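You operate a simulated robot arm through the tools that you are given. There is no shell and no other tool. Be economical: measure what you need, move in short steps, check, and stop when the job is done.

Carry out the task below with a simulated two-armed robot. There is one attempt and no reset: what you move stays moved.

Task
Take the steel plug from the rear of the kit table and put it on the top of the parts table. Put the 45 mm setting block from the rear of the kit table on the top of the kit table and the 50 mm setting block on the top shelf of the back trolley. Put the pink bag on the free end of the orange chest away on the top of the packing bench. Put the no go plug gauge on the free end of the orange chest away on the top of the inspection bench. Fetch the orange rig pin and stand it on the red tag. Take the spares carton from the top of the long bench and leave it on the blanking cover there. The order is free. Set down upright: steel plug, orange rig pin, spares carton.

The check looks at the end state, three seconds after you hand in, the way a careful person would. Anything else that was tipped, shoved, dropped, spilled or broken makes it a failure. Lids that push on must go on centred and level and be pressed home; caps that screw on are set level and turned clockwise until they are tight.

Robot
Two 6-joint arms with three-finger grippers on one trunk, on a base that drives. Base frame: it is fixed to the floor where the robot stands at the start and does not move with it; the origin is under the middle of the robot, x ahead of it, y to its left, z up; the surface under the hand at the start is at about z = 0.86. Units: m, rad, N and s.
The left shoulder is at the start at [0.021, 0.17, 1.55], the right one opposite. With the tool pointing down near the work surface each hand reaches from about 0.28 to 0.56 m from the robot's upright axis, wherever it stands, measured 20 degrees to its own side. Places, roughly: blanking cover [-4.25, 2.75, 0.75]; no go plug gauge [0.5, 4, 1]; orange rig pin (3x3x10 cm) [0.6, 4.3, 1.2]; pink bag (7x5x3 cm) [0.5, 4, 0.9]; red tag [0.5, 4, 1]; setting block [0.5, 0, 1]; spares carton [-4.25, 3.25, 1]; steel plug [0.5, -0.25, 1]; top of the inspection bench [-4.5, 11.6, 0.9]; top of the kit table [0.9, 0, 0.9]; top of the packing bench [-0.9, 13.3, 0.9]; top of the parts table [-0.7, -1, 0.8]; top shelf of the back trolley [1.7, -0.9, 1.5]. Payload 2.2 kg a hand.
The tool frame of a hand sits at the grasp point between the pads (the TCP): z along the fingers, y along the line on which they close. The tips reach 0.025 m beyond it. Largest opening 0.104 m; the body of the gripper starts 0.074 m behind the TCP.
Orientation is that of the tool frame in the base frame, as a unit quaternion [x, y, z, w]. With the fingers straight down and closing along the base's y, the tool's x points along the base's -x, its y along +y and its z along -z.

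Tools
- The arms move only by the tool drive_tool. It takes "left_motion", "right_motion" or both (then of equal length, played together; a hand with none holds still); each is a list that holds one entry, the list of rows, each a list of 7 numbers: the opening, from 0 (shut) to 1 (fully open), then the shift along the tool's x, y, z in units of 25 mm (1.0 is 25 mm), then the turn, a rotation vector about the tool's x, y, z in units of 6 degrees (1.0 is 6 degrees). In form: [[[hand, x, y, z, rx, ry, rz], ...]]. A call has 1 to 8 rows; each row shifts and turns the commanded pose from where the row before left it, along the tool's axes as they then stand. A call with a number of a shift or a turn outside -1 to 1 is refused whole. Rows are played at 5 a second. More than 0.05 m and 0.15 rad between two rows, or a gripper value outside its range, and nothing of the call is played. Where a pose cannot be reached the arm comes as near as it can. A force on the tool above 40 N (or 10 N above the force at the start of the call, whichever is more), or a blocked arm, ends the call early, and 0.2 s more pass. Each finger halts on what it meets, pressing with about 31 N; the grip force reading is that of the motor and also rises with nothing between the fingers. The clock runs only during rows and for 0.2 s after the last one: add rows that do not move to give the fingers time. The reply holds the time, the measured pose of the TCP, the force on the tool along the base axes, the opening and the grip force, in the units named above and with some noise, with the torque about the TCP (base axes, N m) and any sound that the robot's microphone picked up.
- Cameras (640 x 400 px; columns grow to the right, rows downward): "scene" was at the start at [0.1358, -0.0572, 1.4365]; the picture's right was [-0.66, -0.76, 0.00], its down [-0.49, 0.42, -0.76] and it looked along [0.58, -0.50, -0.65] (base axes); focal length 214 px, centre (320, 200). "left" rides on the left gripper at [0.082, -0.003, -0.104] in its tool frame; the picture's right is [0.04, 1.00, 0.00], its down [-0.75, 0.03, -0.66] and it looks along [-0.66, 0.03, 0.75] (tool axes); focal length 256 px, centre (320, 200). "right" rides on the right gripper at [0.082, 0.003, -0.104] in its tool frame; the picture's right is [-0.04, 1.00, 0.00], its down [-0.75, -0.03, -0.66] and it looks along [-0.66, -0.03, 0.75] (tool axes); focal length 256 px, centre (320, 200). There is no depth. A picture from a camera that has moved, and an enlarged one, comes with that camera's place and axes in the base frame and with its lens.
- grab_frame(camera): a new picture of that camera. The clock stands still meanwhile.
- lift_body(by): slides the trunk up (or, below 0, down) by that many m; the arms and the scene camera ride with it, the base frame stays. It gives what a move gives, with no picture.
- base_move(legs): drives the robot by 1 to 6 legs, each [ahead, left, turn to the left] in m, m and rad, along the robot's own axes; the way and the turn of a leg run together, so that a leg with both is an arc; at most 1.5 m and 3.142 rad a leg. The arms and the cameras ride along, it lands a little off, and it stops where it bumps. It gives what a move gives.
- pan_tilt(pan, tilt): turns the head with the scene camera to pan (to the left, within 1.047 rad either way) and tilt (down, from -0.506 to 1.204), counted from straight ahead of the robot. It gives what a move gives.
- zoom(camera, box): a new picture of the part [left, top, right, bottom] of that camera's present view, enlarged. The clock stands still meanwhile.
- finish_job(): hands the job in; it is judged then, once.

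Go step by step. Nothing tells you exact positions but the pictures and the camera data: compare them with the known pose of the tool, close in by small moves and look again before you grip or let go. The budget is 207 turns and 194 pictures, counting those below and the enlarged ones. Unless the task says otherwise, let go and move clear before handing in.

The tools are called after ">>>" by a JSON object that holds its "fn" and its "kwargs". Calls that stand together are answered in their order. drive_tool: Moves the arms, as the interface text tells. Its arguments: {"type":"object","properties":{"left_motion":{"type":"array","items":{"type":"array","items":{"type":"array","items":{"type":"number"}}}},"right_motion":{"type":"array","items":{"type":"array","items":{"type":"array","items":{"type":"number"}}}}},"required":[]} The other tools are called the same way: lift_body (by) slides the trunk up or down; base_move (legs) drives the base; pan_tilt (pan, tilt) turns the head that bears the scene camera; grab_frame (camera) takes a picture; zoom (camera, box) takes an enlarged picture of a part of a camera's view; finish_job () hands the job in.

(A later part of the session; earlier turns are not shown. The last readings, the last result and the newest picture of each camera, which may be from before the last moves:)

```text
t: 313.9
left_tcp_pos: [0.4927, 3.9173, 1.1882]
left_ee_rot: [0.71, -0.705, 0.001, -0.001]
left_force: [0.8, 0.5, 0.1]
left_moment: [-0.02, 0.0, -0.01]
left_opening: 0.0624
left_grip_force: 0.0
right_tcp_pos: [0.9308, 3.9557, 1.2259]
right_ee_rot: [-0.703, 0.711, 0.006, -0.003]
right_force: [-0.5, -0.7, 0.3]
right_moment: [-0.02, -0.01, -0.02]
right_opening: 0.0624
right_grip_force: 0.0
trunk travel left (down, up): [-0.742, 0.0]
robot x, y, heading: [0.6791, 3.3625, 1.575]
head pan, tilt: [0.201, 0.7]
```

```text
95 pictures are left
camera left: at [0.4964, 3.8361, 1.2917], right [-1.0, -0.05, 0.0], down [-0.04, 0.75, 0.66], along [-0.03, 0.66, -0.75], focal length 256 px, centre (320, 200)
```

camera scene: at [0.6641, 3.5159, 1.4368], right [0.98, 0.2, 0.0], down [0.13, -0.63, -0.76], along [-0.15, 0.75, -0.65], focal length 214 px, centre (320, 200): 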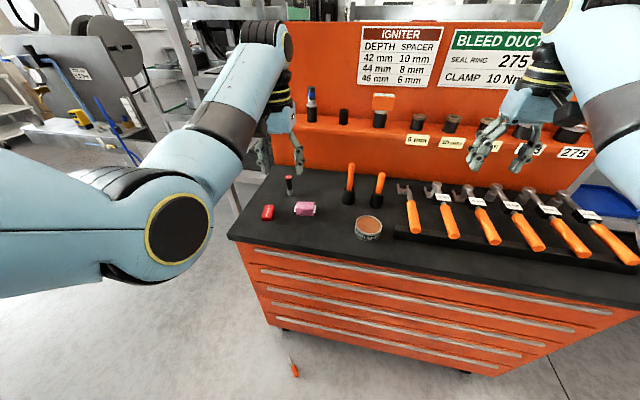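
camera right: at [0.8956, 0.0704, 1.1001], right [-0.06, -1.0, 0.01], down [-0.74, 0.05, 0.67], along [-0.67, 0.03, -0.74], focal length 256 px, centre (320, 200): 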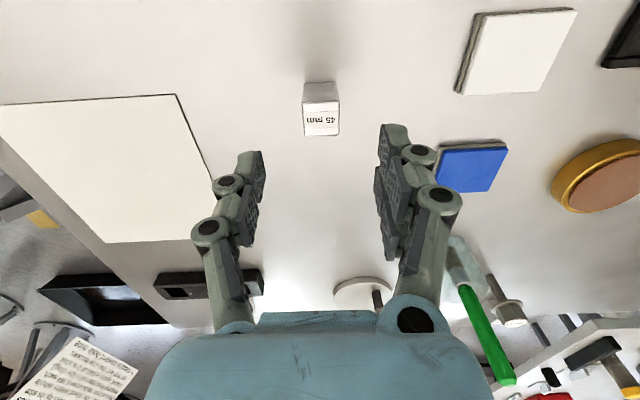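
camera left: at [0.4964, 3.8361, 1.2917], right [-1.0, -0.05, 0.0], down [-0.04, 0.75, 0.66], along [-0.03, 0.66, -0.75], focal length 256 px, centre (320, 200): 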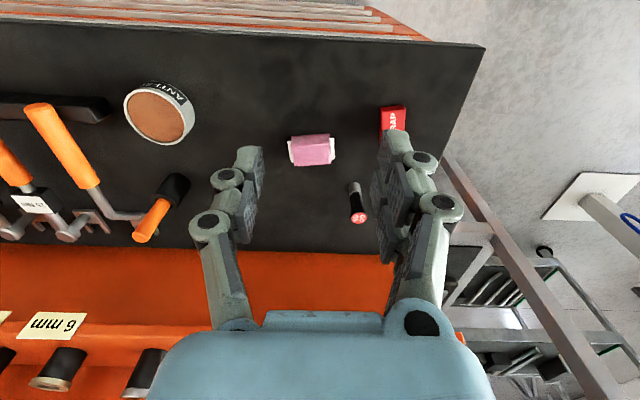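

Nothing on the chest was disturbed. I'll back away from the chest before lowering the trunk fully this time.

>>> {"fn": "base_move", "kwargs": {"legs": [[-0.38, 0, 0]]}}

>>> {"fn": "lift_body", "kwargs": {"by": -0.74}}

>>> {"fn": "drive_tool", "kwargs": {"left_motion": [[[0.7, 0.3, 0, 1, 0, 0, 0], [0.7, 0.7, 0, 1, 0, 0, 0], [0.7, 1, 0, 1, 0, 0, 0], [0.7, 1, 0, 1, 0, 0, 0], [0.7, 1, 0, 1, 0, 0, 0], [0.7, 1, 0, 1, 0, 0, 0], [0.7, 1, 0, 1, 0, 0, 0], [0.7, 1, 0, 1, 0, 0, 0]]], "right_motion": [[[0.6, 0.3, -0.1, 1, 0, 0, 0], [0.6, 0.7, -0.1, 1, 0, 0, 0], [0.6, 1, -0.1, 1, 0, 0, 0], [0.6, 1, -0.1, 1, 0, 0, 0], [0.6, 1, -0.1, 1, 0, 0, 0], [0.6, 1, -0.1, 1, 0, 0, 0], [0.6, 1, -0.1, 1, 0, 0, 0], [0.6, 1, -0.1, 1, 0, 0, 0]]]}}

>>> {"fn": "pan_tilt", "kwargs": {"pan": 0.3, "tilt": 0.8}}

>>> {"fn": "grab_frame", "kwargs": {"camera": "scene"}}

```text
t: 316.4
left_tcp_pos: [0.4946, 3.5372, 1.1883]
left_ee_rot: [0.709, -0.705, 0.001, -0.001]
left_force: [-0.3, -0.1, -0.1]
left_moment: [0.0, -0.02, 0.01]
left_opening: 0.0621
left_grip_force: 0.1
right_tcp_pos: [0.9311, 3.5774, 1.2256]
right_ee_rot: [-0.703, 0.711, 0.005, -0.002]
right_force: [-0.5, 1.2, -0.9]
right_moment: [0.02, 0.01, 0.02]
right_opening: 0.0619
right_grip_force: 0.1
trunk travel left (down, up): [-0.742, 0.0]
robot x, y, heading: [0.6795, 2.9836, 1.572]
head pan, tilt: [0.201, 0.7]
```

```text
refused: -0.74 is not a number from -0.4 to 0.4
```

```text
t: 318.1
left_tcp_pos: [0.4976, 3.3603, 0.9889]
left_ee_rot: [0.71, -0.705, -0.001, -0.002]
left_force: [-0.1, -0.2, -0.2]
left_moment: [0.0, 0.0, 0.01]
left_opening: 0.0731
left_grip_force: 0.0
right_tcp_pos: [0.9472, 3.4002, 1.0254]
right_ee_rot: [-0.704, 0.711, 0.007, -0.002]
right_force: [0.2, -1.3, -0.2]
right_moment: [0.02, 0.02, 0.01]
right_opening: 0.0624
right_grip_force: 0.1
trunk travel left (down, up): [-0.742, 0.0]
robot x, y, heading: [0.6806, 2.9852, 1.575]
head pan, tilt: [0.201, 0.7]
```

```text
t: 318.8
left_tcp_pos: [0.4985, 3.3614, 0.9895]
left_ee_rot: [0.709, -0.705, 0.001, -0.001]
left_force: [0.0, 0.2, 0.8]
left_moment: [-0.05, -0.01, 0.04]
left_opening: 0.0728
left_grip_force: 0.0
right_tcp_pos: [0.9477, 3.4021, 1.0263]
right_ee_rot: [-0.703, 0.711, 0.006, -0.003]
right_force: [-0.2, -0.5, -0.3]
right_moment: [-0.01, -0.02, 0.0]
right_opening: 0.0624
right_grip_force: 0.0
trunk travel left (down, up): [-0.742, 0.0]
robot x, y, heading: [0.6822, 2.9846, 1.575]
head pan, tilt: [0.3, 0.799]
```

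```text
94 pictures are left
camera scene: at [0.6584, 3.13, 1.4287], right [0.95, 0.3, 0.0], down [0.21, -0.68, -0.7], along [-0.21, 0.67, -0.72], focal length 214 px, centre (320, 200)
```

scene: 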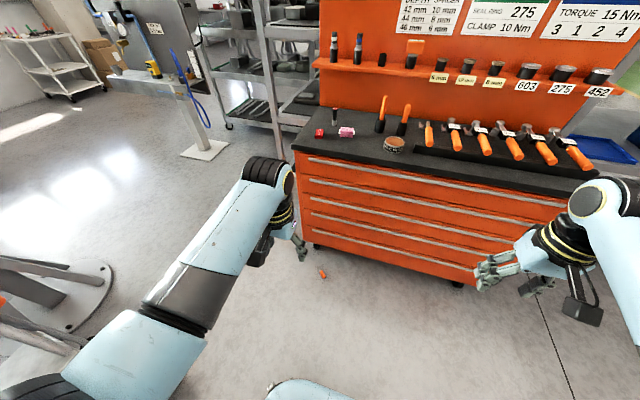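

Both hands are now tucked at r about 0.4. Lowering the trunk in two steps and yawing the left hand to match the pin.

>>> {"fn": "lift_body", "kwargs": {"by": -0.4}}

>>> {"fn": "lift_body", "kwargs": {"by": -0.34}}

>>> {"fn": "drive_tool", "kwargs": {"left_motion": [[[0.7, 0, 0, 0, 0, 0, -0.9], [0.7, 0, 0, 0, 0, 0, -0.9], [0.7, 0, 0, 0, 0, 0, -0.9], [0.7, 0, 0, 0, 0, 0, -0.9], [0.7, 0, 0, 0, 0, 0, -0.9], [0.7, 0, 0, 0, 0, 0, -0.9], [0.7, 0, 0, 0, 0, 0, -0.9], [0.7, 0, 0, 0, 0, 0, -0.9]]]}}

>>> {"fn": "base_move", "kwargs": {"legs": [[0.25, 0, 0]]}}

>>> {"fn": "grab_frame", "kwargs": {"camera": "left"}}

>>> {"fn": "grab_frame", "kwargs": {"camera": "scene"}}

```text
t: 322.6
left_tcp_pos: [0.4961, 3.3617, 0.5888]
left_ee_rot: [0.709, -0.705, 0.0, -0.001]
left_force: [-0.1, -0.4, 0.5]
left_moment: [0.02, -0.04, -0.02]
left_opening: 0.0729
left_grip_force: 0.1
right_tcp_pos: [0.9466, 3.4009, 0.6268]
right_ee_rot: [-0.704, 0.711, 0.007, -0.002]
right_force: [1.3, 0.3, -1.3]
right_moment: [-0.01, 0.01, 0.01]
right_opening: 0.0625
right_grip_force: 0.0
trunk travel left (down, up): [-0.342, 0.4]
robot x, y, heading: [0.6804, 2.9834, 1.569]
head pan, tilt: [0.3, 0.799]
```

```text
t: 326.0
left_tcp_pos: [0.474, 3.3519, 0.2418]
left_ee_rot: [-0.703, 0.711, 0.01, -0.021]
left_force: [0.4, 0.1, -0.4]
left_moment: [0.02, 0.01, -0.01]
left_opening: 0.0728
left_grip_force: 0.1
right_tcp_pos: [0.9467, 3.4017, 0.2856]
right_ee_rot: [-0.703, 0.711, 0.007, -0.002]
right_force: [0.4, -0.5, -0.7]
right_moment: [0.03, 0.01, 0.03]
right_opening: 0.0625
right_grip_force: 0.1
trunk travel left (down, up): [-0.002, 0.74]
robot x, y, heading: [0.6839, 2.9817, 1.571]
head pan, tilt: [0.3, 0.799]
```

```text
t: 327.8
left_tcp_pos: [0.4733, 3.3555, 0.2432]
left_ee_rot: [0.916, -0.4, -0.019, 0.013]
left_force: [0.0, 0.8, -0.2]
left_moment: [0.01, 0.01, 0.02]
left_opening: 0.0727
left_grip_force: 0.0
right_tcp_pos: [0.9471, 3.4017, 0.2863]
right_ee_rot: [-0.704, 0.71, 0.006, -0.002]
right_force: [-0.3, 0.0, -0.4]
right_moment: [0.0, 0.01, 0.01]
right_opening: 0.0626
right_grip_force: 0.0
trunk travel left (down, up): [-0.002, 0.74]
robot x, y, heading: [0.6826, 2.9818, 1.573]
head pan, tilt: [0.3, 0.799]
```

```text
t: 329.6
left_tcp_pos: [0.4729, 3.608, 0.2442]
left_ee_rot: [0.915, -0.403, -0.021, 0.011]
left_force: [0.0, 0.6, 0.1]
left_moment: [0.01, -0.05, -0.01]
left_opening: 0.0729
left_grip_force: 0.2
right_tcp_pos: [0.9454, 3.651, 0.2853]
right_ee_rot: [-0.702, 0.712, 0.006, -0.002]
right_force: [0.4, 0.7, 0.7]
right_moment: [0.01, 0.0, -0.01]
right_opening: 0.0624
right_grip_force: 0.0
trunk travel left (down, up): [-0.002, 0.74]
robot x, y, heading: [0.6805, 3.2304, 1.574]
head pan, tilt: [0.3, 0.799]
```

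```text
93 pictures are left
camera left: at [0.535, 3.5505, 0.3457], right [-0.71, -0.7, 0.04], down [-0.5, 0.54, 0.68], along [-0.5, 0.46, -0.73], focal length 256 px, centre (320, 200)
```

left: 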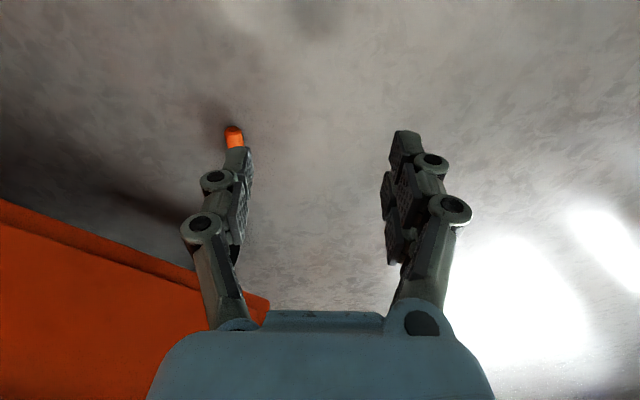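

```text
92 pictures are left
camera scene: at [0.658, 3.41, 0.6762], right [0.95, 0.3, 0.0], down [0.21, -0.68, -0.7], along [-0.21, 0.67, -0.72], focal length 214 px, centre (320, 200)
```

scene: 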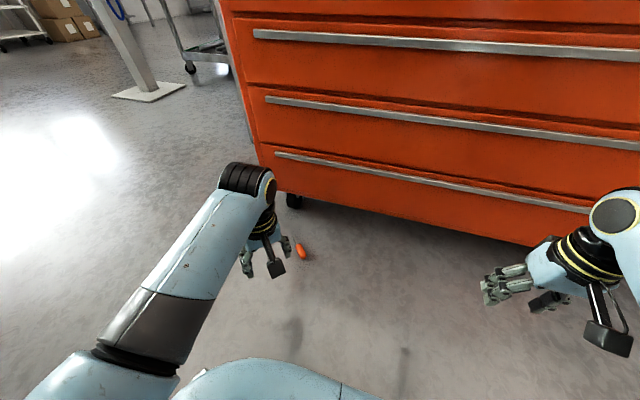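

>>> {"fn": "zoom", "kwargs": {"camera": "scene", "box": [260, 220, 340, 270]}}

```text
8.00 times, centred on (300, 245) of scene
camera zoom: at [0.658, 3.41, 0.6762], right [0.95, 0.3, 0.0], down [0.21, -0.68, -0.7], along [-0.21, 0.67, -0.72], focal length 1716 px, centre (480, -160)
```

zoom: 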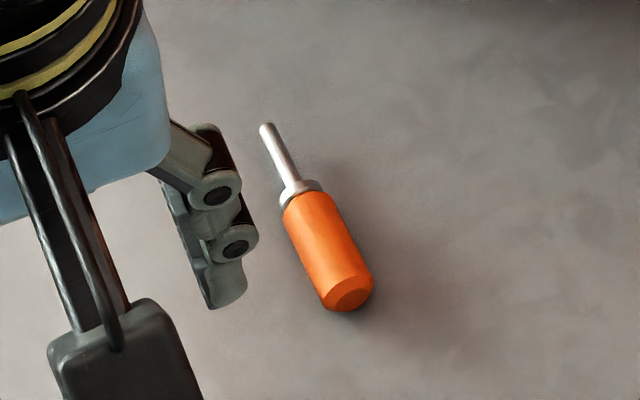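

Handle runs from [0.489, 3.754] to the flange at [0.454, 3.795], grip point [0.471, 3.775]. I'll tuck the right hand, level the left, and drive forward 0.165 m.

>>> {"fn": "drive_tool", "kwargs": {"left_motion": [[[0.7, 0, 0, 0, 0.33, 0.3, 0.2], [0.7, 0, 0, 0, 0, 0, 0], [0.7, 0, 0, 0, 0, 0, 0]]], "right_motion": [[[0.6, 0.8, 0, 0, 0, 0, 0], [0.6, 0.8, 0, 0, 0, 0, 0], [0.6, 0.4, 0, 0, 0, 0, 0]]]}}

>>> {"fn": "base_move", "kwargs": {"legs": [[0.165, 0, 0]]}}

>>> {"fn": "grab_frame", "kwargs": {"camera": "left"}}

```text
t: 330.4
left_tcp_pos: [0.4739, 3.6077, 0.2454]
left_ee_rot: [0.911, -0.412, 0.002, 0.002]
left_force: [-0.6, 0.7, -0.7]
left_moment: [-0.01, 0.01, -0.02]
left_opening: 0.0725
left_grip_force: 0.1
right_tcp_pos: [0.9467, 3.6004, 0.2849]
right_ee_rot: [-0.703, 0.711, 0.007, -0.003]
right_force: [-0.8, -0.3, 0.4]
right_moment: [-0.01, -0.03, -0.02]
right_opening: 0.0623
right_grip_force: 0.0
trunk travel left (down, up): [-0.002, 0.74]
robot x, y, heading: [0.6781, 3.232, 1.567]
head pan, tilt: [0.3, 0.799]
```

```text
t: 331.8
left_tcp_pos: [0.4732, 3.7722, 0.2445]
left_ee_rot: [0.911, -0.412, 0.001, 0.001]
left_force: [-0.4, 0.3, 1.0]
left_moment: [0.0, 0.01, 0.05]
left_opening: 0.073
left_grip_force: 0.0
right_tcp_pos: [0.946, 3.7655, 0.2843]
right_ee_rot: [-0.703, 0.712, 0.007, -0.003]
right_force: [-0.1, -0.5, 0.3]
right_moment: [0.0, -0.04, 0.0]
right_opening: 0.0625
right_grip_force: 0.0
trunk travel left (down, up): [-0.002, 0.74]
robot x, y, heading: [0.6803, 3.3973, 1.576]
head pan, tilt: [0.3, 0.799]
```

```text
90 pictures are left
camera left: at [0.529, 3.7145, 0.3486], right [-0.72, -0.69, 0.0], down [-0.52, 0.55, 0.65], along [-0.45, 0.47, -0.76], focal length 256 px, centre (320, 200)
```

left: 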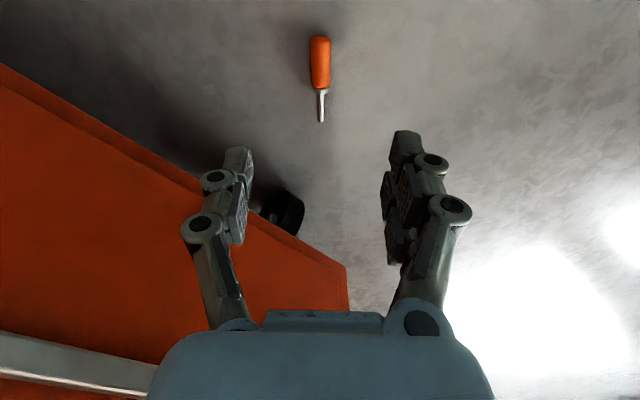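

Well aligned. Descending toward the floor.

>>> {"fn": "drive_tool", "kwargs": {"left_motion": [[[0.7, 0, 0, 1, 0, 0, 0], [0.7, 0, 0, 1, 0, 0, 0], [0.7, 0, 0, 1, 0, 0, 0], [0.7, 0, 0, 1, 0, 0, 0], [0.7, 0, 0, 1, 0, 0, 0], [0.7, 0, 0, 1, 0, 0, 0], [0.7, 0, 0, 1, 0, 0, 0], [0.7, 0, 0, 1, 0, 0, 0]]]}}

>>> {"fn": "grab_frame", "kwargs": {"camera": "left"}}

```text
t: 333.6
left_tcp_pos: [0.4735, 3.7709, 0.0461]
left_ee_rot: [0.911, -0.413, 0.001, 0.001]
left_force: [0.1, -0.7, -0.3]
left_moment: [-0.03, 0.03, 0.0]
left_opening: 0.0727
left_grip_force: 0.1
right_tcp_pos: [0.9465, 3.7644, 0.2839]
right_ee_rot: [-0.703, 0.711, 0.007, -0.003]
right_force: [0.2, 0.5, -1.0]
right_moment: [-0.02, -0.01, 0.0]
right_opening: 0.0624
right_grip_force: 0.1
trunk travel left (down, up): [-0.002, 0.74]
robot x, y, heading: [0.6779, 3.3986, 1.572]
head pan, tilt: [0.3, 0.799]
```

```text
89 pictures are left
camera left: at [0.5297, 3.7131, 0.1481], right [-0.72, -0.69, 0.0], down [-0.52, 0.55, 0.65], along [-0.45, 0.47, -0.76], focal length 256 px, centre (320, 200)
```

left: 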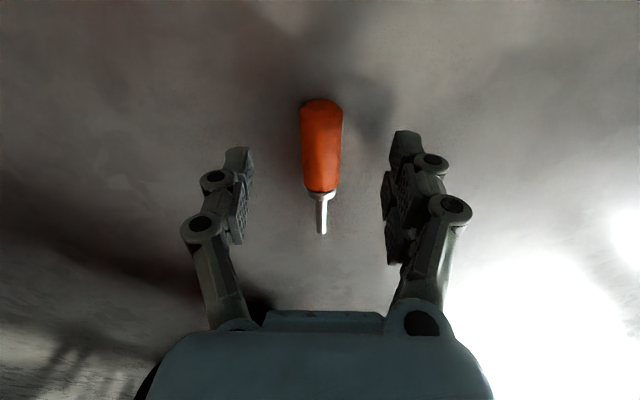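

Now 15 mm lower and close.

>>> {"fn": "drive_tool", "kwargs": {"left_motion": [[[0.7, 0.15, 0, 0.3, 0, 0, 0], [0.7, 0, 0, 0.28, 0, 0, 0], [0.7, 0, 0, 0, 0, 0, 0], [0.3, 0, 0, 0, 0, 0, 0], [0, 0, 0, 0, 0, 0, 0], [0, 0, 0, 0, 0, 0, 0], [0, 0, 0, 0, 0, 0, 0]]]}}

>>> {"fn": "grab_frame", "kwargs": {"camera": "left"}}

```text
t: 335.2
left_tcp_pos: [0.4763, 3.7683, 0.0305]
left_ee_rot: [0.911, -0.412, 0.001, 0.002]
left_force: [-0.3, 0.0, 0.2]
left_moment: [0.03, 0.04, 0.0]
left_opening: 0.0228
left_grip_force: 30.9
right_tcp_pos: [0.9464, 3.7648, 0.2851]
right_ee_rot: [-0.703, 0.711, 0.006, -0.003]
right_force: [-0.5, 0.2, 0.3]
right_moment: [-0.03, 0.02, -0.03]
right_opening: 0.0625
right_grip_force: 0.1
trunk travel left (down, up): [-0.002, 0.74]
robot x, y, heading: [0.6811, 3.4, 1.575]
head pan, tilt: [0.3, 0.799]
```

```text
88 pictures are left
camera left: at [0.5319, 3.7106, 0.1341], right [-0.72, -0.69, 0.0], down [-0.52, 0.55, 0.65], along [-0.45, 0.47, -0.76], focal length 256 px, centre (320, 200)
```

left: 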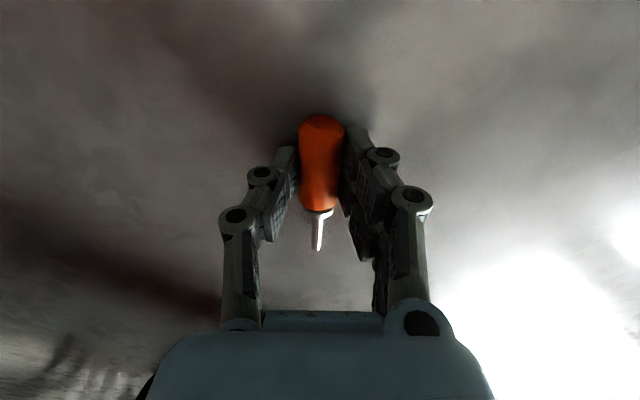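

The handle is firmly held (23 mm). Lifting, backing away from the chest, and raising the trunk again.

>>> {"fn": "drive_tool", "kwargs": {"left_motion": [[[0, 0, 0, -1, 0, 0, 0], [0, 0, 0, -1, 0, 0, 0], [0, 0, 0, -1, 0, 0, 0], [0, 0, 0, -1, 0, 0, 0], [0, 0, 0, -1, 0, 0, 0], [0, 0, 0, -1, 0, 0, 0], [0, 0, 0, -1, 0, 0, 0], [0, 0, 0, -1, 0, 0, 0]]]}}

>>> {"fn": "base_move", "kwargs": {"legs": [[-0.4, 0, 0]]}}

>>> {"fn": "lift_body", "kwargs": {"by": 0.4}}

>>> {"fn": "lift_body", "kwargs": {"by": 0.34}}

>>> {"fn": "drive_tool", "kwargs": {"left_motion": [[[0, 0, 0, 0, 0, 0, -0.98], [0, 0, 0, 0, 0, 0, -0.98], [0, 0, 0, 0, 0, 0, -0.98], [0, 0, 0, 0, 0, 0, -0.98], [0, 0, 0, 0, 0, 0, -0.98], [0, 0, 0, 0, 0, 0, -0.98], [0, 0, 0, 0, 0, 0, -0.98], [0, 0, 0, 0, 0, 0, -0.98]]]}}

```text
t: 337.0
left_tcp_pos: [0.4757, 3.7678, 0.231]
left_ee_rot: [0.911, -0.413, 0.002, 0.003]
left_force: [0.2, 0.2, -0.7]
left_moment: [0.02, 0.0, 0.0]
left_opening: 0.0225
left_grip_force: 31.1
right_tcp_pos: [0.9453, 3.7651, 0.2848]
right_ee_rot: [-0.703, 0.711, 0.007, -0.002]
right_force: [0.3, -0.8, 0.0]
right_moment: [-0.04, 0.0, -0.05]
right_opening: 0.0622
right_grip_force: 0.0
trunk travel left (down, up): [-0.002, 0.74]
robot x, y, heading: [0.6826, 3.3979, 1.575]
head pan, tilt: [0.3, 0.799]
```

```text
t: 339.5
left_tcp_pos: [0.476, 3.3688, 0.2303]
left_ee_rot: [0.911, -0.413, 0.002, 0.002]
left_force: [-0.2, 0.3, -0.9]
left_moment: [-0.01, -0.02, 0.0]
left_opening: 0.0224
left_grip_force: 30.9
right_tcp_pos: [0.9463, 3.3625, 0.2842]
right_ee_rot: [-0.702, 0.712, 0.007, -0.002]
right_force: [1.0, 0.4, 0.8]
right_moment: [0.02, 0.01, 0.02]
right_opening: 0.0624
right_grip_force: 0.1
trunk travel left (down, up): [-0.002, 0.74]
robot x, y, heading: [0.6804, 2.9978, 1.569]
head pan, tilt: [0.3, 0.799]
```

```text
t: 343.4
left_tcp_pos: [0.4763, 3.3667, 0.6304]
left_ee_rot: [0.91, -0.414, 0.001, 0.001]
left_force: [-0.3, 0.6, -0.3]
left_moment: [0.01, -0.02, 0.02]
left_opening: 0.0221
left_grip_force: 31.0
right_tcp_pos: [0.9467, 3.3641, 0.6845]
right_ee_rot: [-0.703, 0.711, 0.006, -0.002]
right_force: [0.6, -0.6, -0.5]
right_moment: [0.01, 0.0, -0.02]
right_opening: 0.0625
right_grip_force: 0.1
trunk travel left (down, up): [-0.402, 0.34]
robot x, y, heading: [0.6789, 2.9964, 1.57]
head pan, tilt: [0.3, 0.799]
```

```text
t: 346.7
left_tcp_pos: [0.4762, 3.3681, 0.9703]
left_ee_rot: [0.911, -0.413, 0.002, 0.002]
left_force: [-0.7, 0.2, -0.5]
left_moment: [0.01, 0.01, 0.02]
left_opening: 0.0225
left_grip_force: 30.8
right_tcp_pos: [0.9467, 3.3636, 1.0259]
right_ee_rot: [-0.702, 0.712, 0.006, -0.002]
right_force: [0.2, 0.5, -0.2]
right_moment: [0.02, -0.01, 0.0]
right_opening: 0.0623
right_grip_force: 0.1
trunk travel left (down, up): [-0.742, 0.0]
robot x, y, heading: [0.683, 2.9954, 1.566]
head pan, tilt: [0.3, 0.799]
```

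```text
t: 348.5
left_tcp_pos: [0.4764, 3.3679, 0.9714]
left_ee_rot: [1.0, -0.014, 0.001, 0.002]
left_force: [0.3, -1.1, -1.3]
left_moment: [0.01, 0.01, -0.02]
left_opening: 0.0223
left_grip_force: 30.5
right_tcp_pos: [0.9473, 3.364, 1.0237]
right_ee_rot: [-0.702, 0.712, 0.006, -0.002]
right_force: [0.4, 0.1, 0.4]
right_moment: [0.0, -0.01, 0.0]
right_opening: 0.0624
right_grip_force: 0.0
trunk travel left (down, up): [-0.742, 0.0]
robot x, y, heading: [0.6811, 2.996, 1.567]
head pan, tilt: [0.3, 0.799]
```

Yaw is turning freely. Continuing to 180° so the shank points back toward the robot.

>>> {"fn": "drive_tool", "kwargs": {"left_motion": [[[0, 0, 0, 0, 0, 0, -0.98], [0, 0, 0, 0, 0, 0, -0.98], [0, 0, 0, 0, 0, 0, -0.98], [0, 0, 0, 0, 0, 0, -0.98], [0, 0, 0, 0, 0, 0, -0.98], [0, 0, 0, 0, 0, 0, -0.98], [0, 0, 0, 0, 0, 0, -0.98], [0, 0, 0, 0, 0, 0, -0.98]]]}}

>>> {"fn": "drive_tool", "kwargs": {"left_motion": [[[0, 0, 0, 0, 0, 0, -0.98], [0, 0, 0, 0, 0, 0, -0.98], [0, 0, 0, 0, 0, 0, -0.98], [0, 0, 0, 0, 0, 0, -0.98], [0, 0, 0, 0, 0, 0, -0.98], [0, 0, 0, 0, 0, 0, -0.98], [0, 0, 0, 0, 0, 0, -0.9]]]}}

>>> {"fn": "grab_frame", "kwargs": {"camera": "left"}}

```text
t: 350.3
left_tcp_pos: [0.4763, 3.3691, 0.9709]
left_ee_rot: [0.922, 0.387, -0.001, 0.002]
left_force: [-0.7, -0.1, -0.8]
left_moment: [-0.02, -0.01, -0.02]
left_opening: 0.022
left_grip_force: 30.9
right_tcp_pos: [0.946, 3.3634, 1.0249]
right_ee_rot: [-0.702, 0.712, 0.006, -0.002]
right_force: [-0.6, -0.8, 0.0]
right_moment: [-0.01, 0.01, -0.01]
right_opening: 0.0627
right_grip_force: 0.1
trunk travel left (down, up): [-0.742, 0.0]
robot x, y, heading: [0.6805, 2.9991, 1.569]
head pan, tilt: [0.3, 0.799]
```

```text
t: 351.9
left_tcp_pos: [0.4766, 3.3659, 0.9721]
left_ee_rot: [0.751, 0.66, -0.001, 0.003]
left_force: [0.2, 0.3, -0.9]
left_moment: [0.0, -0.03, -0.02]
left_opening: 0.0219
left_grip_force: 31.5
left hand out of reach, approached as far as the arm can: row 7
right_tcp_pos: [0.947, 3.3637, 1.0248]
right_ee_rot: [-0.702, 0.712, 0.006, -0.002]
right_force: [0.0, -0.2, -0.6]
right_moment: [-0.02, 0.03, -0.01]
right_opening: 0.0625
right_grip_force: 0.0
trunk travel left (down, up): [-0.742, 0.0]
robot x, y, heading: [0.6811, 2.9924, 1.574]
head pan, tilt: [0.3, 0.799]
```

```text
87 pictures are left
camera left: at [0.4828, 3.4488, 1.076], right [1.0, -0.09, 0.0], down [-0.07, -0.75, 0.66], along [-0.06, -0.66, -0.75], focal length 256 px, centre (320, 200)
```

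left: 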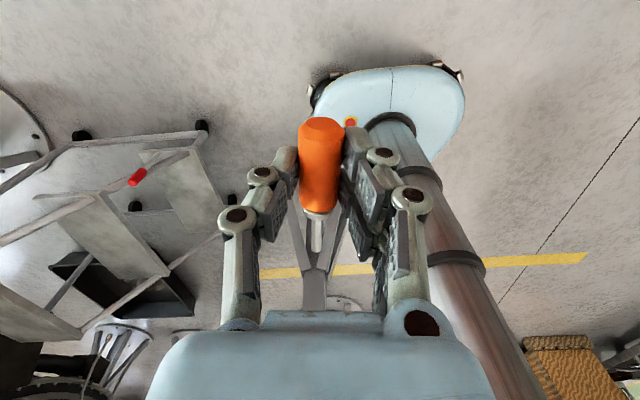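

The wrist reached about 173° of yaw, enough. I'll move the hand forward and pitch it up so the pin hangs shank-down with the camera above.

>>> {"fn": "drive_tool", "kwargs": {"left_motion": [[[0, 1, 0, -0.6, 0, 0, 0], [0, 1, 0, -0.6, 0, 0, 0], [0, 1, 0, -0.6, 0, 0, 0], [0, 1, 0, -0.6, 0, 0, 0], [0, 1, 0, -0.6, 0, 0, 0], [0, 1, 0, -0.6, 0, 0, 0]]]}}

>>> {"fn": "drive_tool", "kwargs": {"left_motion": [[[0, 0.5, 0, 0.02, 0, 0.94, 0], [0, 0.5, 0, 0.07, 0, 0.94, 0], [0, 0.48, 0, 0.12, 0, 0.94, 0], [0, 0.47, 0, 0.17, 0, 0.94, 0], [0, 0.45, 0, 0.21, 0, 0.94, 0], [0, 0.43, 0, 0.26, 0, 0.94, 0], [0, 0.4, 0, 0.3, 0, 0.94, 0], [0, 0.37, 0, 0.33, 0, 0.94, 0]]]}}

>>> {"fn": "drive_tool", "kwargs": {"left_motion": [[[0, 0, 0, 0, 0, 0.94, 0], [0, 0, 0, 0, 0, 0.94, 0], [0, 0, 0, 0, 0, 0.94, 0], [0, 0, 0, 0, 0, 0.94, 0], [0, 0, 0, 0, 0, 0.94, 0], [0, 0, 0, 0, 0, 0.94, 0], [0, 0, 0, 0, 0, 0.94, 0]]]}}

>>> {"fn": "grab_frame", "kwargs": {"camera": "left"}}

```text
t: 353.3
left_tcp_pos: [0.4772, 3.5031, 1.0697]
left_ee_rot: [0.759, 0.651, -0.002, 0.001]
left_force: [0.0, -0.2, -1.4]
left_moment: [-0.03, 0.03, -0.02]
left_opening: 0.0219
left_grip_force: 30.3
left hand out of reach, approached as far as the arm can: row 3, 4, 5, 6
right_tcp_pos: [0.9474, 3.3648, 1.0255]
right_ee_rot: [-0.702, 0.712, 0.006, -0.002]
right_force: [-0.1, 0.3, -1.1]
right_moment: [-0.02, 0.01, -0.01]
right_opening: 0.0626
right_grip_force: 0.1
trunk travel left (down, up): [-0.742, 0.0]
robot x, y, heading: [0.6822, 2.9949, 1.573]
head pan, tilt: [0.3, 0.799]
```

```text
t: 355.1
left_tcp_pos: [0.4844, 3.5978, 1.0657]
left_ee_rot: [0.695, 0.609, 0.288, -0.251]
left_force: [1.3, 0.9, -0.1]
left_moment: [0.01, -0.02, -0.02]
left_opening: 0.0221
left_grip_force: 30.6
left hand out of reach, approached as far as the arm can: row 1, 2
right_tcp_pos: [0.9453, 3.3629, 1.0253]
right_ee_rot: [-0.702, 0.712, 0.006, -0.003]
right_force: [0.7, -0.2, -0.2]
right_moment: [-0.02, -0.01, 0.0]
right_opening: 0.0624
right_grip_force: 0.0
trunk travel left (down, up): [-0.742, 0.0]
robot x, y, heading: [0.6816, 2.9965, 1.568]
head pan, tilt: [0.3, 0.799]
```

```text
t: 356.7
left_tcp_pos: [0.4909, 3.5973, 1.0643]
left_ee_rot: [0.59, 0.504, 0.482, -0.406]
left_force: [0.7, 0.2, -1.3]
left_moment: [-0.03, 0.0, -0.02]
left_opening: 0.022
left_grip_force: 31.4
left hand out of reach, approached as far as the arm can: row 6, 7
right_tcp_pos: [0.9458, 3.3634, 1.0256]
right_ee_rot: [-0.702, 0.712, 0.006, -0.003]
right_force: [0.2, -0.4, 0.2]
right_moment: [0.02, -0.01, -0.02]
right_opening: 0.0625
right_grip_force: 0.1
trunk travel left (down, up): [-0.742, 0.0]
robot x, y, heading: [0.6827, 2.9988, 1.571]
head pan, tilt: [0.3, 0.799]
```

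```text
86 pictures are left
camera left: at [0.4731, 3.5158, 1.166], right [0.99, -0.15, 0.05], down [-0.09, -0.79, -0.6], along [0.13, 0.59, -0.8], focal length 256 px, centre (320, 200)
```

left: 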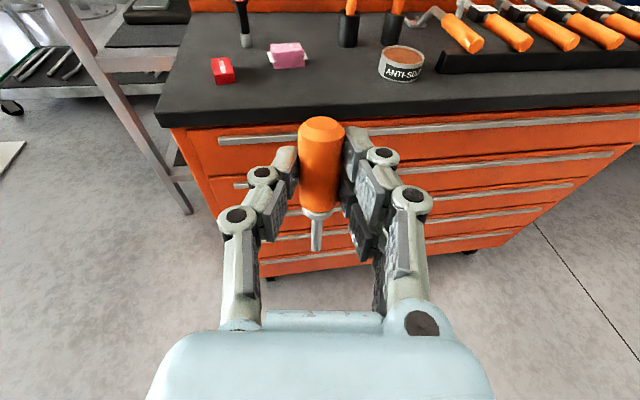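

The pin now hangs shank-down, about 12° short of vertical. I'll move the hand forward a bit and add the rest of the pitch.

>>> {"fn": "drive_tool", "kwargs": {"left_motion": [[[0, 0.2, 0, 0.9, 0, 0, 0], [0, 0.2, 0, 0.9, 0, 0, 0], [0, 0.1, 0, 0.9, 0, 0.65, 0], [0, 0, 0, 0, 0, 0.65, 0], [0, 0, 0, 0, 0, 0.65, 0], [0, 0, 0, 0, 0, 0, 0]]]}}

```text
t: 358.1
left_tcp_pos: [0.5012, 3.664, 1.0654]
left_ee_rot: [0.54, 0.459, 0.541, -0.453]
left_force: [-0.2, -0.7, -0.7]
left_moment: [-0.01, -0.01, 0.02]
left_opening: 0.022
left_grip_force: 30.7
right_tcp_pos: [0.9476, 3.3639, 1.0246]
right_ee_rot: [-0.702, 0.712, 0.006, -0.002]
right_force: [-0.4, -0.3, 0.0]
right_moment: [0.02, 0.0, -0.02]
right_opening: 0.0625
right_grip_force: 0.1
trunk travel left (down, up): [-0.742, 0.0]
robot x, y, heading: [0.6813, 2.9935, 1.569]
head pan, tilt: [0.3, 0.799]
```

The tool's x-axis is now vertical within about 0.5°. Checking the pin's own lean from two views.

>>> {"fn": "grab_frame", "kwargs": {"camera": "left"}}

>>> {"fn": "pan_tilt", "kwargs": {"pan": 0.35, "tilt": 0.6}}

>>> {"fn": "grab_frame", "kwargs": {"camera": "scene"}}

```text
85 pictures are left
camera left: at [0.4807, 3.5646, 1.147], right [0.98, -0.17, 0.05], down [-0.08, -0.66, -0.75], along [0.16, 0.73, -0.66], focal length 256 px, centre (320, 200)
```

left: 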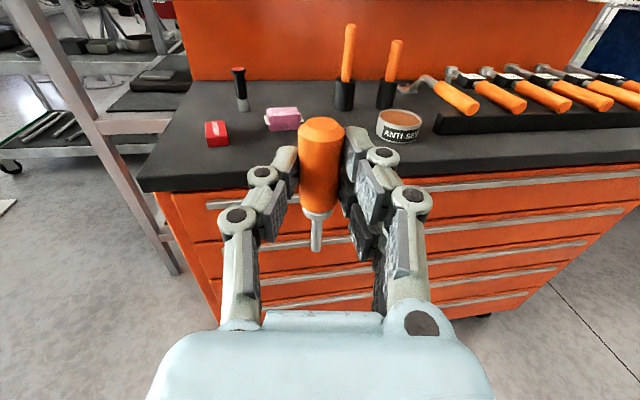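

```text
t: 358.8
left_tcp_pos: [0.503, 3.6645, 1.0643]
left_ee_rot: [0.54, 0.46, 0.541, -0.452]
left_force: [0.5, -0.5, -0.4]
left_moment: [0.04, 0.02, 0.01]
left_opening: 0.0221
left_grip_force: 31.6
right_tcp_pos: [0.9461, 3.3641, 1.0248]
right_ee_rot: [-0.702, 0.712, 0.005, -0.003]
right_force: [0.3, -0.3, -0.4]
right_moment: [-0.03, 0.01, 0.03]
right_opening: 0.0625
right_grip_force: 0.0
trunk travel left (down, up): [-0.742, 0.0]
robot x, y, heading: [0.6817, 2.9957, 1.572]
head pan, tilt: [0.351, 0.6]
```

```text
84 pictures are left
camera scene: at [0.6517, 3.1486, 1.4455], right [0.94, 0.34, 0.0], down [0.19, -0.53, -0.82], along [-0.28, 0.77, -0.57], focal length 214 px, centre (320, 200)
```

scene: 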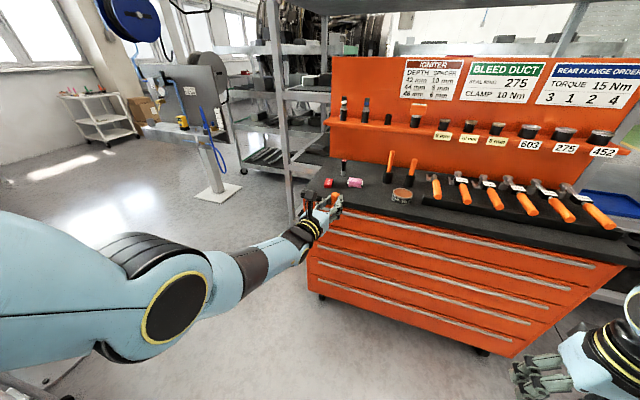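

The pin is vertical within about 1°. The tag's top centre is at about [0.387, 3.992]; I'll drive so the pin comes above it.

>>> {"fn": "base_move", "kwargs": {"legs": [[0.2, 0.116, 0], [0.127, 0, 0]]}}

>>> {"fn": "grab_frame", "kwargs": {"camera": "left"}}

>>> {"fn": "zoom", "kwargs": {"camera": "scene", "box": [240, 160, 400, 260]}}

```text
t: 361.4
left_tcp_pos: [0.3892, 3.9921, 1.0654]
left_ee_rot: [0.541, 0.459, 0.541, -0.452]
left_force: [-0.2, 0.3, -0.8]
left_moment: [0.02, -0.02, 0.01]
left_opening: 0.0222
left_grip_force: 30.6
right_tcp_pos: [0.8315, 3.689, 1.0249]
right_ee_rot: [-0.701, 0.713, 0.007, -0.002]
right_force: [-0.2, -0.3, -0.1]
right_moment: [-0.02, -0.01, -0.01]
right_opening: 0.0625
right_grip_force: 0.0
trunk travel left (down, up): [-0.742, 0.0]
robot x, y, heading: [0.566, 3.3227, 1.566]
head pan, tilt: [0.351, 0.6]
```

```text
83 pictures are left
camera left: at [0.366, 3.8913, 1.1467], right [0.98, -0.17, 0.05], down [-0.08, -0.66, -0.75], along [0.16, 0.73, -0.66], focal length 256 px, centre (320, 200)
```

left: 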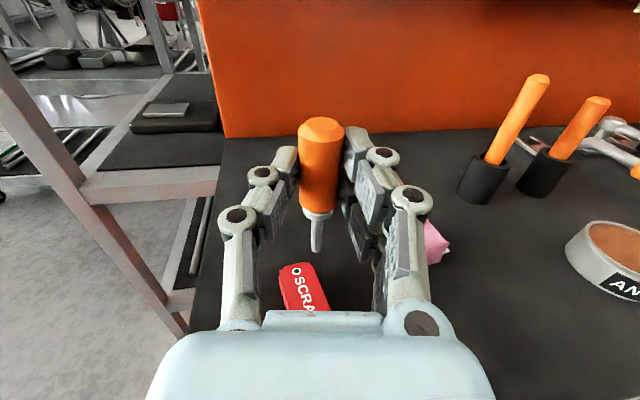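

```text
4.00 times, centred on (320, 210) of scene
camera zoom: at [0.5362, 3.4749, 1.4456], right [0.94, 0.34, 0.0], down [0.19, -0.53, -0.82], along [-0.28, 0.78, -0.57], focal length 858 px, centre (320, 160)
```

zoom: 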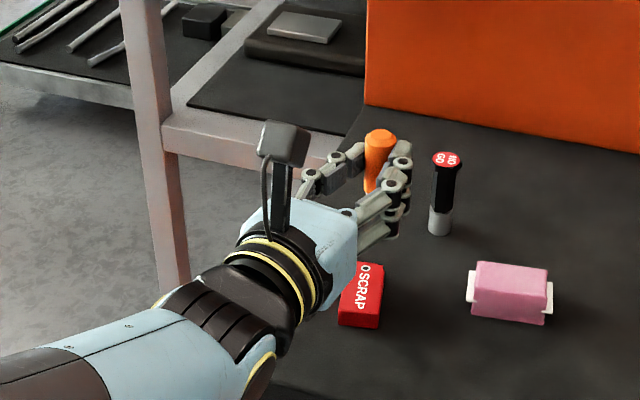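

Pin tip is near [0.389, 3.992]; the tag's centre is [0.384, 4.000]. Small correction and lowering 40 mm, then checking.

>>> {"fn": "drive_tool", "kwargs": {"left_motion": [[[0, 0, -0.2, 0.3, 0, 0, 0.1], [0, -0.5, 0, 0, 0, 0, 0], [0, -0.5, 0, 0, 0, 0, 0], [0, -0.4, 0, 0, 0, 0, 0], [0, 0, 0, 0, 0, 0, 0]]]}}

>>> {"fn": "zoom", "kwargs": {"camera": "left", "box": [260, 100, 420, 310]}}

>>> {"fn": "zoom", "kwargs": {"camera": "scene", "box": [290, 175, 370, 250]}}

```text
t: 362.6
left_tcp_pos: [0.3777, 3.9838, 1.0512]
left_ee_rot: [0.546, 0.455, 0.54, -0.451]
left_force: [0.3, 0.5, -0.9]
left_moment: [-0.02, -0.03, 0.01]
left_opening: 0.022
left_grip_force: 30.9
left hand out of reach, approached as far as the arm can: row 2, 3, 4
right_tcp_pos: [0.8319, 3.6896, 1.0252]
right_ee_rot: [-0.701, 0.713, 0.006, -0.003]
right_force: [-0.8, -0.1, 0.4]
right_moment: [0.0, 0.02, -0.02]
right_opening: 0.0622
right_grip_force: 0.0
trunk travel left (down, up): [-0.742, 0.0]
robot x, y, heading: [0.5658, 3.3245, 1.569]
head pan, tilt: [0.351, 0.6]
```

```text
1.90 times, centred on (340, 205) of left
camera zoom: at [0.3562, 3.8834, 1.1337], right [0.98, -0.18, 0.04], down [-0.09, -0.66, -0.75], along [0.16, 0.73, -0.66], focal length 488 px, centre (282, 190)
```

zoom: 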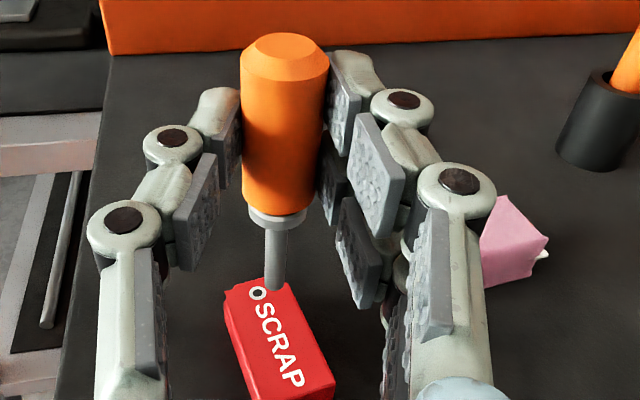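

```text
5.33 times, centred on (330, 212) of scene
camera zoom: at [0.536, 3.4751, 1.4455], right [0.94, 0.34, 0.0], down [0.19, -0.53, -0.82], along [-0.28, 0.78, -0.57], focal length 1144 px, centre (267, 133)
```

zoom: 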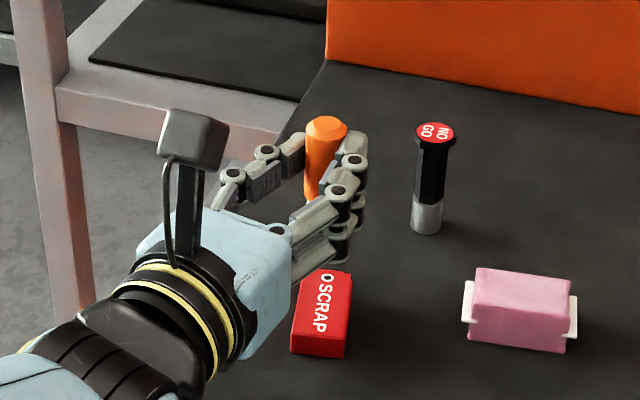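

The arm can't go lower in this pose, so I'll use the trunk. Tip is at about [0.378, 3.986, 0.994]; nudging the base 14 mm ahead and 6 mm right, then lowering the trunk 40 mm.

>>> {"fn": "base_move", "kwargs": {"legs": [[0.014, -0.006, 0]]}}

>>> {"fn": "lift_body", "kwargs": {"by": -0.04}}

>>> {"fn": "zoom", "kwargs": {"camera": "left", "box": [260, 100, 420, 310]}}

>>> {"fn": "zoom", "kwargs": {"camera": "scene", "box": [290, 165, 370, 240]}}

```text
t: 363.4
left_tcp_pos: [0.382, 3.9954, 1.053]
left_ee_rot: [0.546, 0.455, 0.54, -0.451]
left_force: [-0.1, -0.6, -0.6]
left_moment: [-0.02, 0.02, 0.0]
left_opening: 0.0221
left_grip_force: 30.9
right_tcp_pos: [0.8363, 3.7013, 1.025]
right_ee_rot: [-0.701, 0.713, 0.007, -0.003]
right_force: [0.4, -0.6, -0.6]
right_moment: [0.0, -0.03, 0.0]
right_opening: 0.0621
right_grip_force: 0.0
trunk travel left (down, up): [-0.742, 0.0]
robot x, y, heading: [0.5736, 3.3321, 1.565]
head pan, tilt: [0.351, 0.6]
```

```text
t: 364.2
left_tcp_pos: [0.3843, 3.9963, 1.0114]
left_ee_rot: [0.546, 0.457, 0.538, -0.452]
left_force: [0.2, 0.6, 0.9]
left_moment: [-0.03, -0.04, -0.02]
left_opening: 0.0218
left_grip_force: 30.4
right_tcp_pos: [0.8368, 3.7034, 0.9854]
right_ee_rot: [-0.702, 0.712, 0.007, -0.002]
right_force: [0.2, 0.1, 0.1]
right_moment: [-0.01, 0.03, 0.01]
right_opening: 0.0626
right_grip_force: 0.0
trunk travel left (down, up): [-0.702, 0.04]
robot x, y, heading: [0.5728, 3.3346, 1.57]
head pan, tilt: [0.351, 0.6]
```

```text
1.90 times, centred on (340, 205) of left
camera zoom: at [0.3617, 3.8964, 1.0939], right [0.98, -0.18, 0.04], down [-0.09, -0.66, -0.75], along [0.16, 0.73, -0.66], focal length 488 px, centre (282, 190)
```

zoom: 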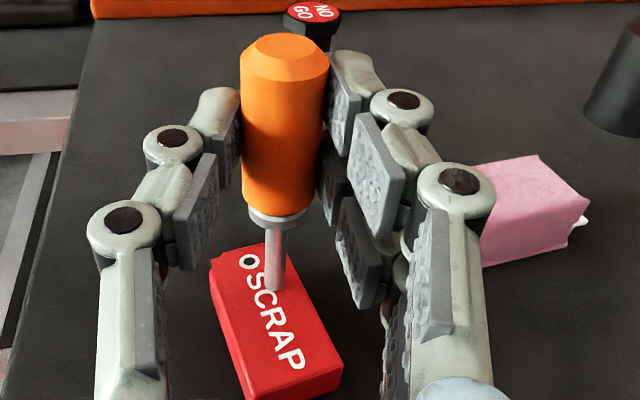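

```text
5.33 times, centred on (330, 202) of scene
camera zoom: at [0.5417, 3.488, 1.4055], right [0.94, 0.34, 0.0], down [0.19, -0.53, -0.83], along [-0.28, 0.78, -0.56], focal length 1144 px, centre (267, 187)
```

zoom: 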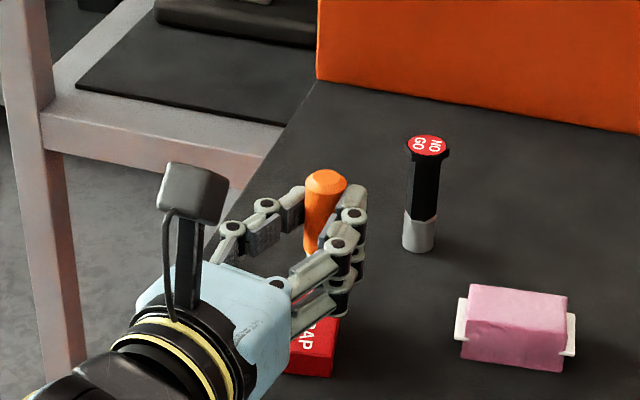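

The tip is over the middle of the tag with about 2 cm to go. Lowering in small trunk steps.

>>> {"fn": "lift_body", "kwargs": {"by": -0.014}}

>>> {"fn": "zoom", "kwargs": {"camera": "left", "box": [260, 100, 420, 310]}}

```text
t: 364.8
left_tcp_pos: [0.3829, 4.0043, 1.0105]
left_ee_rot: [0.538, 0.447, 0.548, -0.459]
left_force: [1.9, -3.9, 14.7]
left_moment: [-0.17, -0.15, -0.12]
left_opening: 0.022
left_grip_force: 30.8
right_tcp_pos: [0.8375, 3.7027, 0.9685]
right_ee_rot: [-0.702, 0.712, 0.005, -0.003]
right_force: [0.0, 1.3, -0.1]
right_moment: [-0.08, -0.01, 0.02]
right_opening: 0.0624
right_grip_force: 0.0
trunk travel left (down, up): [-0.687, 0.054]
robot x, y, heading: [0.5704, 3.3345, 1.573]
head pan, tilt: [0.351, 0.6]
stopped: the force on the tool passed its limit at 42 N (the readings are from after the stop); the commanded pose is now the measured one
```

```text
1.90 times, centred on (340, 205) of left
camera zoom: at [0.3613, 3.9014, 1.0895], right [0.98, -0.18, 0.04], down [-0.09, -0.64, -0.77], along [0.16, 0.75, -0.64], focal length 488 px, centre (282, 190)
```

zoom: 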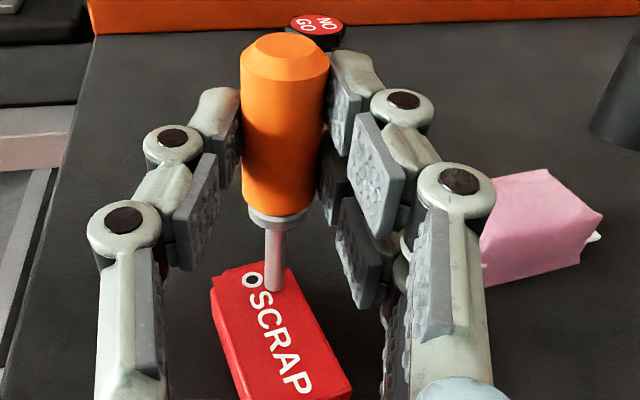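

The tip has touched the tag (pin axis sits 2 cm ahead of the TCP, so at about y 4.015). I'll lift slightly and bring the right hand's camera round for a side view to check the pin's fore-aft lean.

>>> {"fn": "lift_body", "kwargs": {"by": 0.03}}

>>> {"fn": "drive_tool", "kwargs": {"right_motion": [[[0.6, 0, 0, -1, 0, 0, 0], [0.6, 0, 0, -1, 0, 0, 0], [0.6, 0, 0, -1, 0, 0, 0], [0.6, 0, 0, -1, 0, 0, -1], [0.6, 0, 0, -1, 0, 0, -1], [0.6, 0, 0, -1, 0, 0, -1], [0.6, 0, 0, 0, 0, 0, -1], [0.6, 0, 0, 0, 0, 0, -1]]]}}

>>> {"fn": "drive_tool", "kwargs": {"right_motion": [[[0.6, 0, 0, 0, 0, 0, -1], [0.6, 0, 0, 0, 0, 0, -1], [0.6, 0, 0, 0, 0, 0, -1], [0.6, 0, 0, 0, 0, 0, -1], [0.6, 0, 0, 0, 0, 0, -1], [0.6, 0, 0, 0, 0, 0, -1], [0.6, 0, 0, 0, 0, 0, -1], [0.6, 0, 0, 0, 0, 0, -1]]]}}

>>> {"fn": "grab_frame", "kwargs": {"camera": "right"}}

```text
t: 365.6
left_tcp_pos: [0.3831, 4.0016, 1.0364]
left_ee_rot: [0.541, 0.451, 0.544, -0.457]
left_force: [0.3, 0.5, -1.6]
left_moment: [0.01, -0.01, -0.04]
left_opening: 0.0217
left_grip_force: 30.8
right_tcp_pos: [0.8364, 3.7019, 1.0012]
right_ee_rot: [-0.701, 0.713, 0.005, -0.003]
right_force: [-0.4, -0.1, 0.0]
right_moment: [0.01, 0.03, 0.03]
right_opening: 0.0625
right_grip_force: 0.2
trunk travel left (down, up): [-0.717, 0.024]
robot x, y, heading: [0.5704, 3.3379, 1.571]
head pan, tilt: [0.351, 0.6]
```

```text
t: 367.4
left_tcp_pos: [0.3841, 4.0006, 1.037]
left_ee_rot: [0.54, 0.45, 0.545, -0.458]
left_force: [-0.2, 0.3, -1.0]
left_moment: [0.0, -0.01, 0.02]
left_opening: 0.0218
left_grip_force: 30.8
right_tcp_pos: [0.8552, 3.7083, 1.0886]
right_ee_rot: [0.862, -0.506, -0.007, 0.0]
right_force: [0.2, 0.8, 0.1]
right_moment: [-0.01, -0.04, -0.03]
right_opening: 0.0625
right_grip_force: 0.1
right hand out of reach, approached as far as the arm can: row 4, 5, 6
trunk travel left (down, up): [-0.717, 0.024]
robot x, y, heading: [0.5711, 3.3417, 1.566]
head pan, tilt: [0.351, 0.6]
```

```text
t: 369.2
left_tcp_pos: [0.384, 4.0007, 1.036]
left_ee_rot: [0.54, 0.45, 0.545, -0.457]
left_force: [0.1, 0.0, -0.8]
left_moment: [0.01, 0.01, 0.0]
left_opening: 0.022
left_grip_force: 30.6
right_tcp_pos: [0.8556, 3.708, 1.0883]
right_ee_rot: [0.994, -0.111, -0.006, -0.003]
right_force: [0.1, -0.6, 1.1]
right_moment: [-0.02, 0.01, -0.04]
right_opening: 0.0623
right_grip_force: 0.1
trunk travel left (down, up): [-0.717, 0.024]
robot x, y, heading: [0.5674, 3.3359, 1.57]
head pan, tilt: [0.351, 0.6]
```

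```text
76 pictures are left
camera right: at [0.9351, 3.686, 1.1909], right [-0.26, -0.97, 0.0], down [-0.72, 0.19, 0.67], along [-0.64, 0.17, -0.75], focal length 256 px, centre (320, 200)
```

right: 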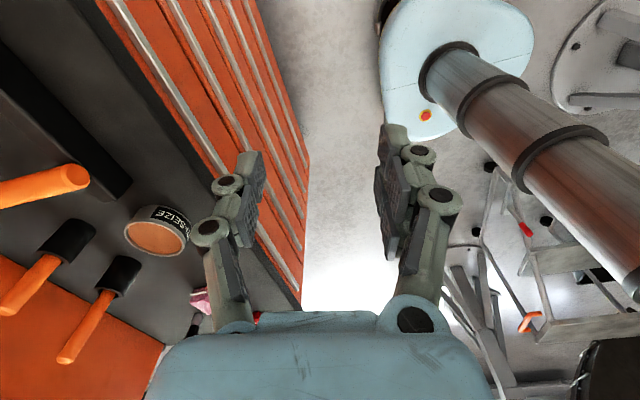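

The pin is hidden behind the gripper body in that view. Pitching and turning the right hand so its camera looks level toward the pin.

>>> {"fn": "drive_tool", "kwargs": {"right_motion": [[[0.6, 0, 0, 0, 0, 0, 0.85], [0.6, 0, 0, 0, 0, 0, 0.85], [0.6, 0, 0, 0, 0, 0, 0.85], [0.6, 0, 0, 0, 0, 0, 0.85]]]}}

>>> {"fn": "drive_tool", "kwargs": {"right_motion": [[[0.6, 0, 0, 0, 0, -0.94, 0], [0.6, 0, 0, 0, 0, -0.94, 0], [0.6, 0, 0, 0, 0, -0.94, 0], [0.6, 0, 0, 0, 0, -0.94, 0], [0.6, 0, 0, 0, 0, -0.94, 0], [0.6, 0, 0, 0, 0, -0.94, 0], [0.6, 0, 0, 0, 0, -0.94, 0], [0.6, 0, 0, 0, 0, -0.94, 0]]]}}

>>> {"fn": "grab_frame", "kwargs": {"camera": "right"}}

```text
t: 370.2
left_tcp_pos: [0.3839, 4.0005, 1.0356]
left_ee_rot: [0.541, 0.45, 0.545, -0.457]
left_force: [-1.0, -0.3, -0.3]
left_moment: [0.0, -0.01, 0.01]
left_opening: 0.0218
left_grip_force: 31.0
right_tcp_pos: [0.8555, 3.7078, 1.089]
right_ee_rot: [0.958, -0.287, -0.006, -0.001]
right_force: [-0.2, 1.3, -0.6]
right_moment: [0.0, -0.04, -0.06]
right_opening: 0.0626
right_grip_force: 0.1
trunk travel left (down, up): [-0.717, 0.024]
robot x, y, heading: [0.5694, 3.3357, 1.568]
head pan, tilt: [0.351, 0.6]
```

```text
t: 372.0
left_tcp_pos: [0.3827, 4.0018, 1.0365]
left_ee_rot: [0.54, 0.449, 0.545, -0.457]
left_force: [0.2, 1.2, -0.1]
left_moment: [-0.04, -0.02, 0.01]
left_opening: 0.0218
left_grip_force: 31.7
right_tcp_pos: [0.8554, 3.7071, 1.0895]
right_ee_rot: [0.882, -0.265, -0.374, -0.11]
right_force: [0.1, 0.3, -0.1]
right_moment: [0.03, -0.02, 0.0]
right_opening: 0.0621
right_grip_force: 0.1
trunk travel left (down, up): [-0.717, 0.024]
robot x, y, heading: [0.5702, 3.3376, 1.568]
head pan, tilt: [0.351, 0.6]
```

```text
75 pictures are left
camera right: at [0.9633, 3.6332, 1.1024], right [-0.57, -0.82, 0.03], down [-0.02, 0.06, 1.0], along [-0.82, 0.57, -0.05], focal length 256 px, centre (320, 200)
```

right: 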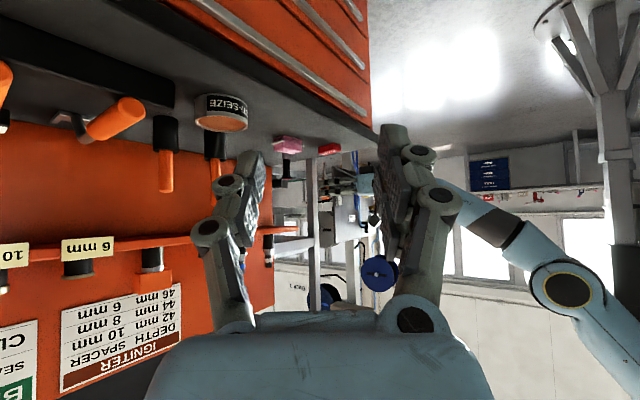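

Good side view; zooming onto the pin between the right fingers.

>>> {"fn": "zoom", "kwargs": {"camera": "right", "box": [270, 130, 390, 210]}}

```text
5.00 times, centred on (330, 170) of right
camera zoom: at [0.9633, 3.6332, 1.1024], right [-0.57, -0.82, 0.03], down [-0.02, 0.06, 1.0], along [-0.82, 0.57, -0.05], focal length 1280 px, centre (270, 350)
```

zoom: 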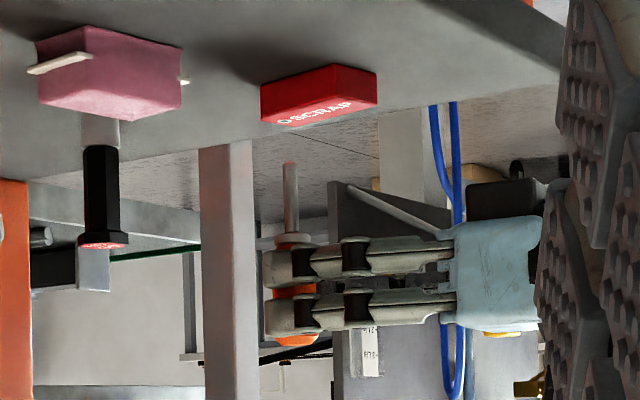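

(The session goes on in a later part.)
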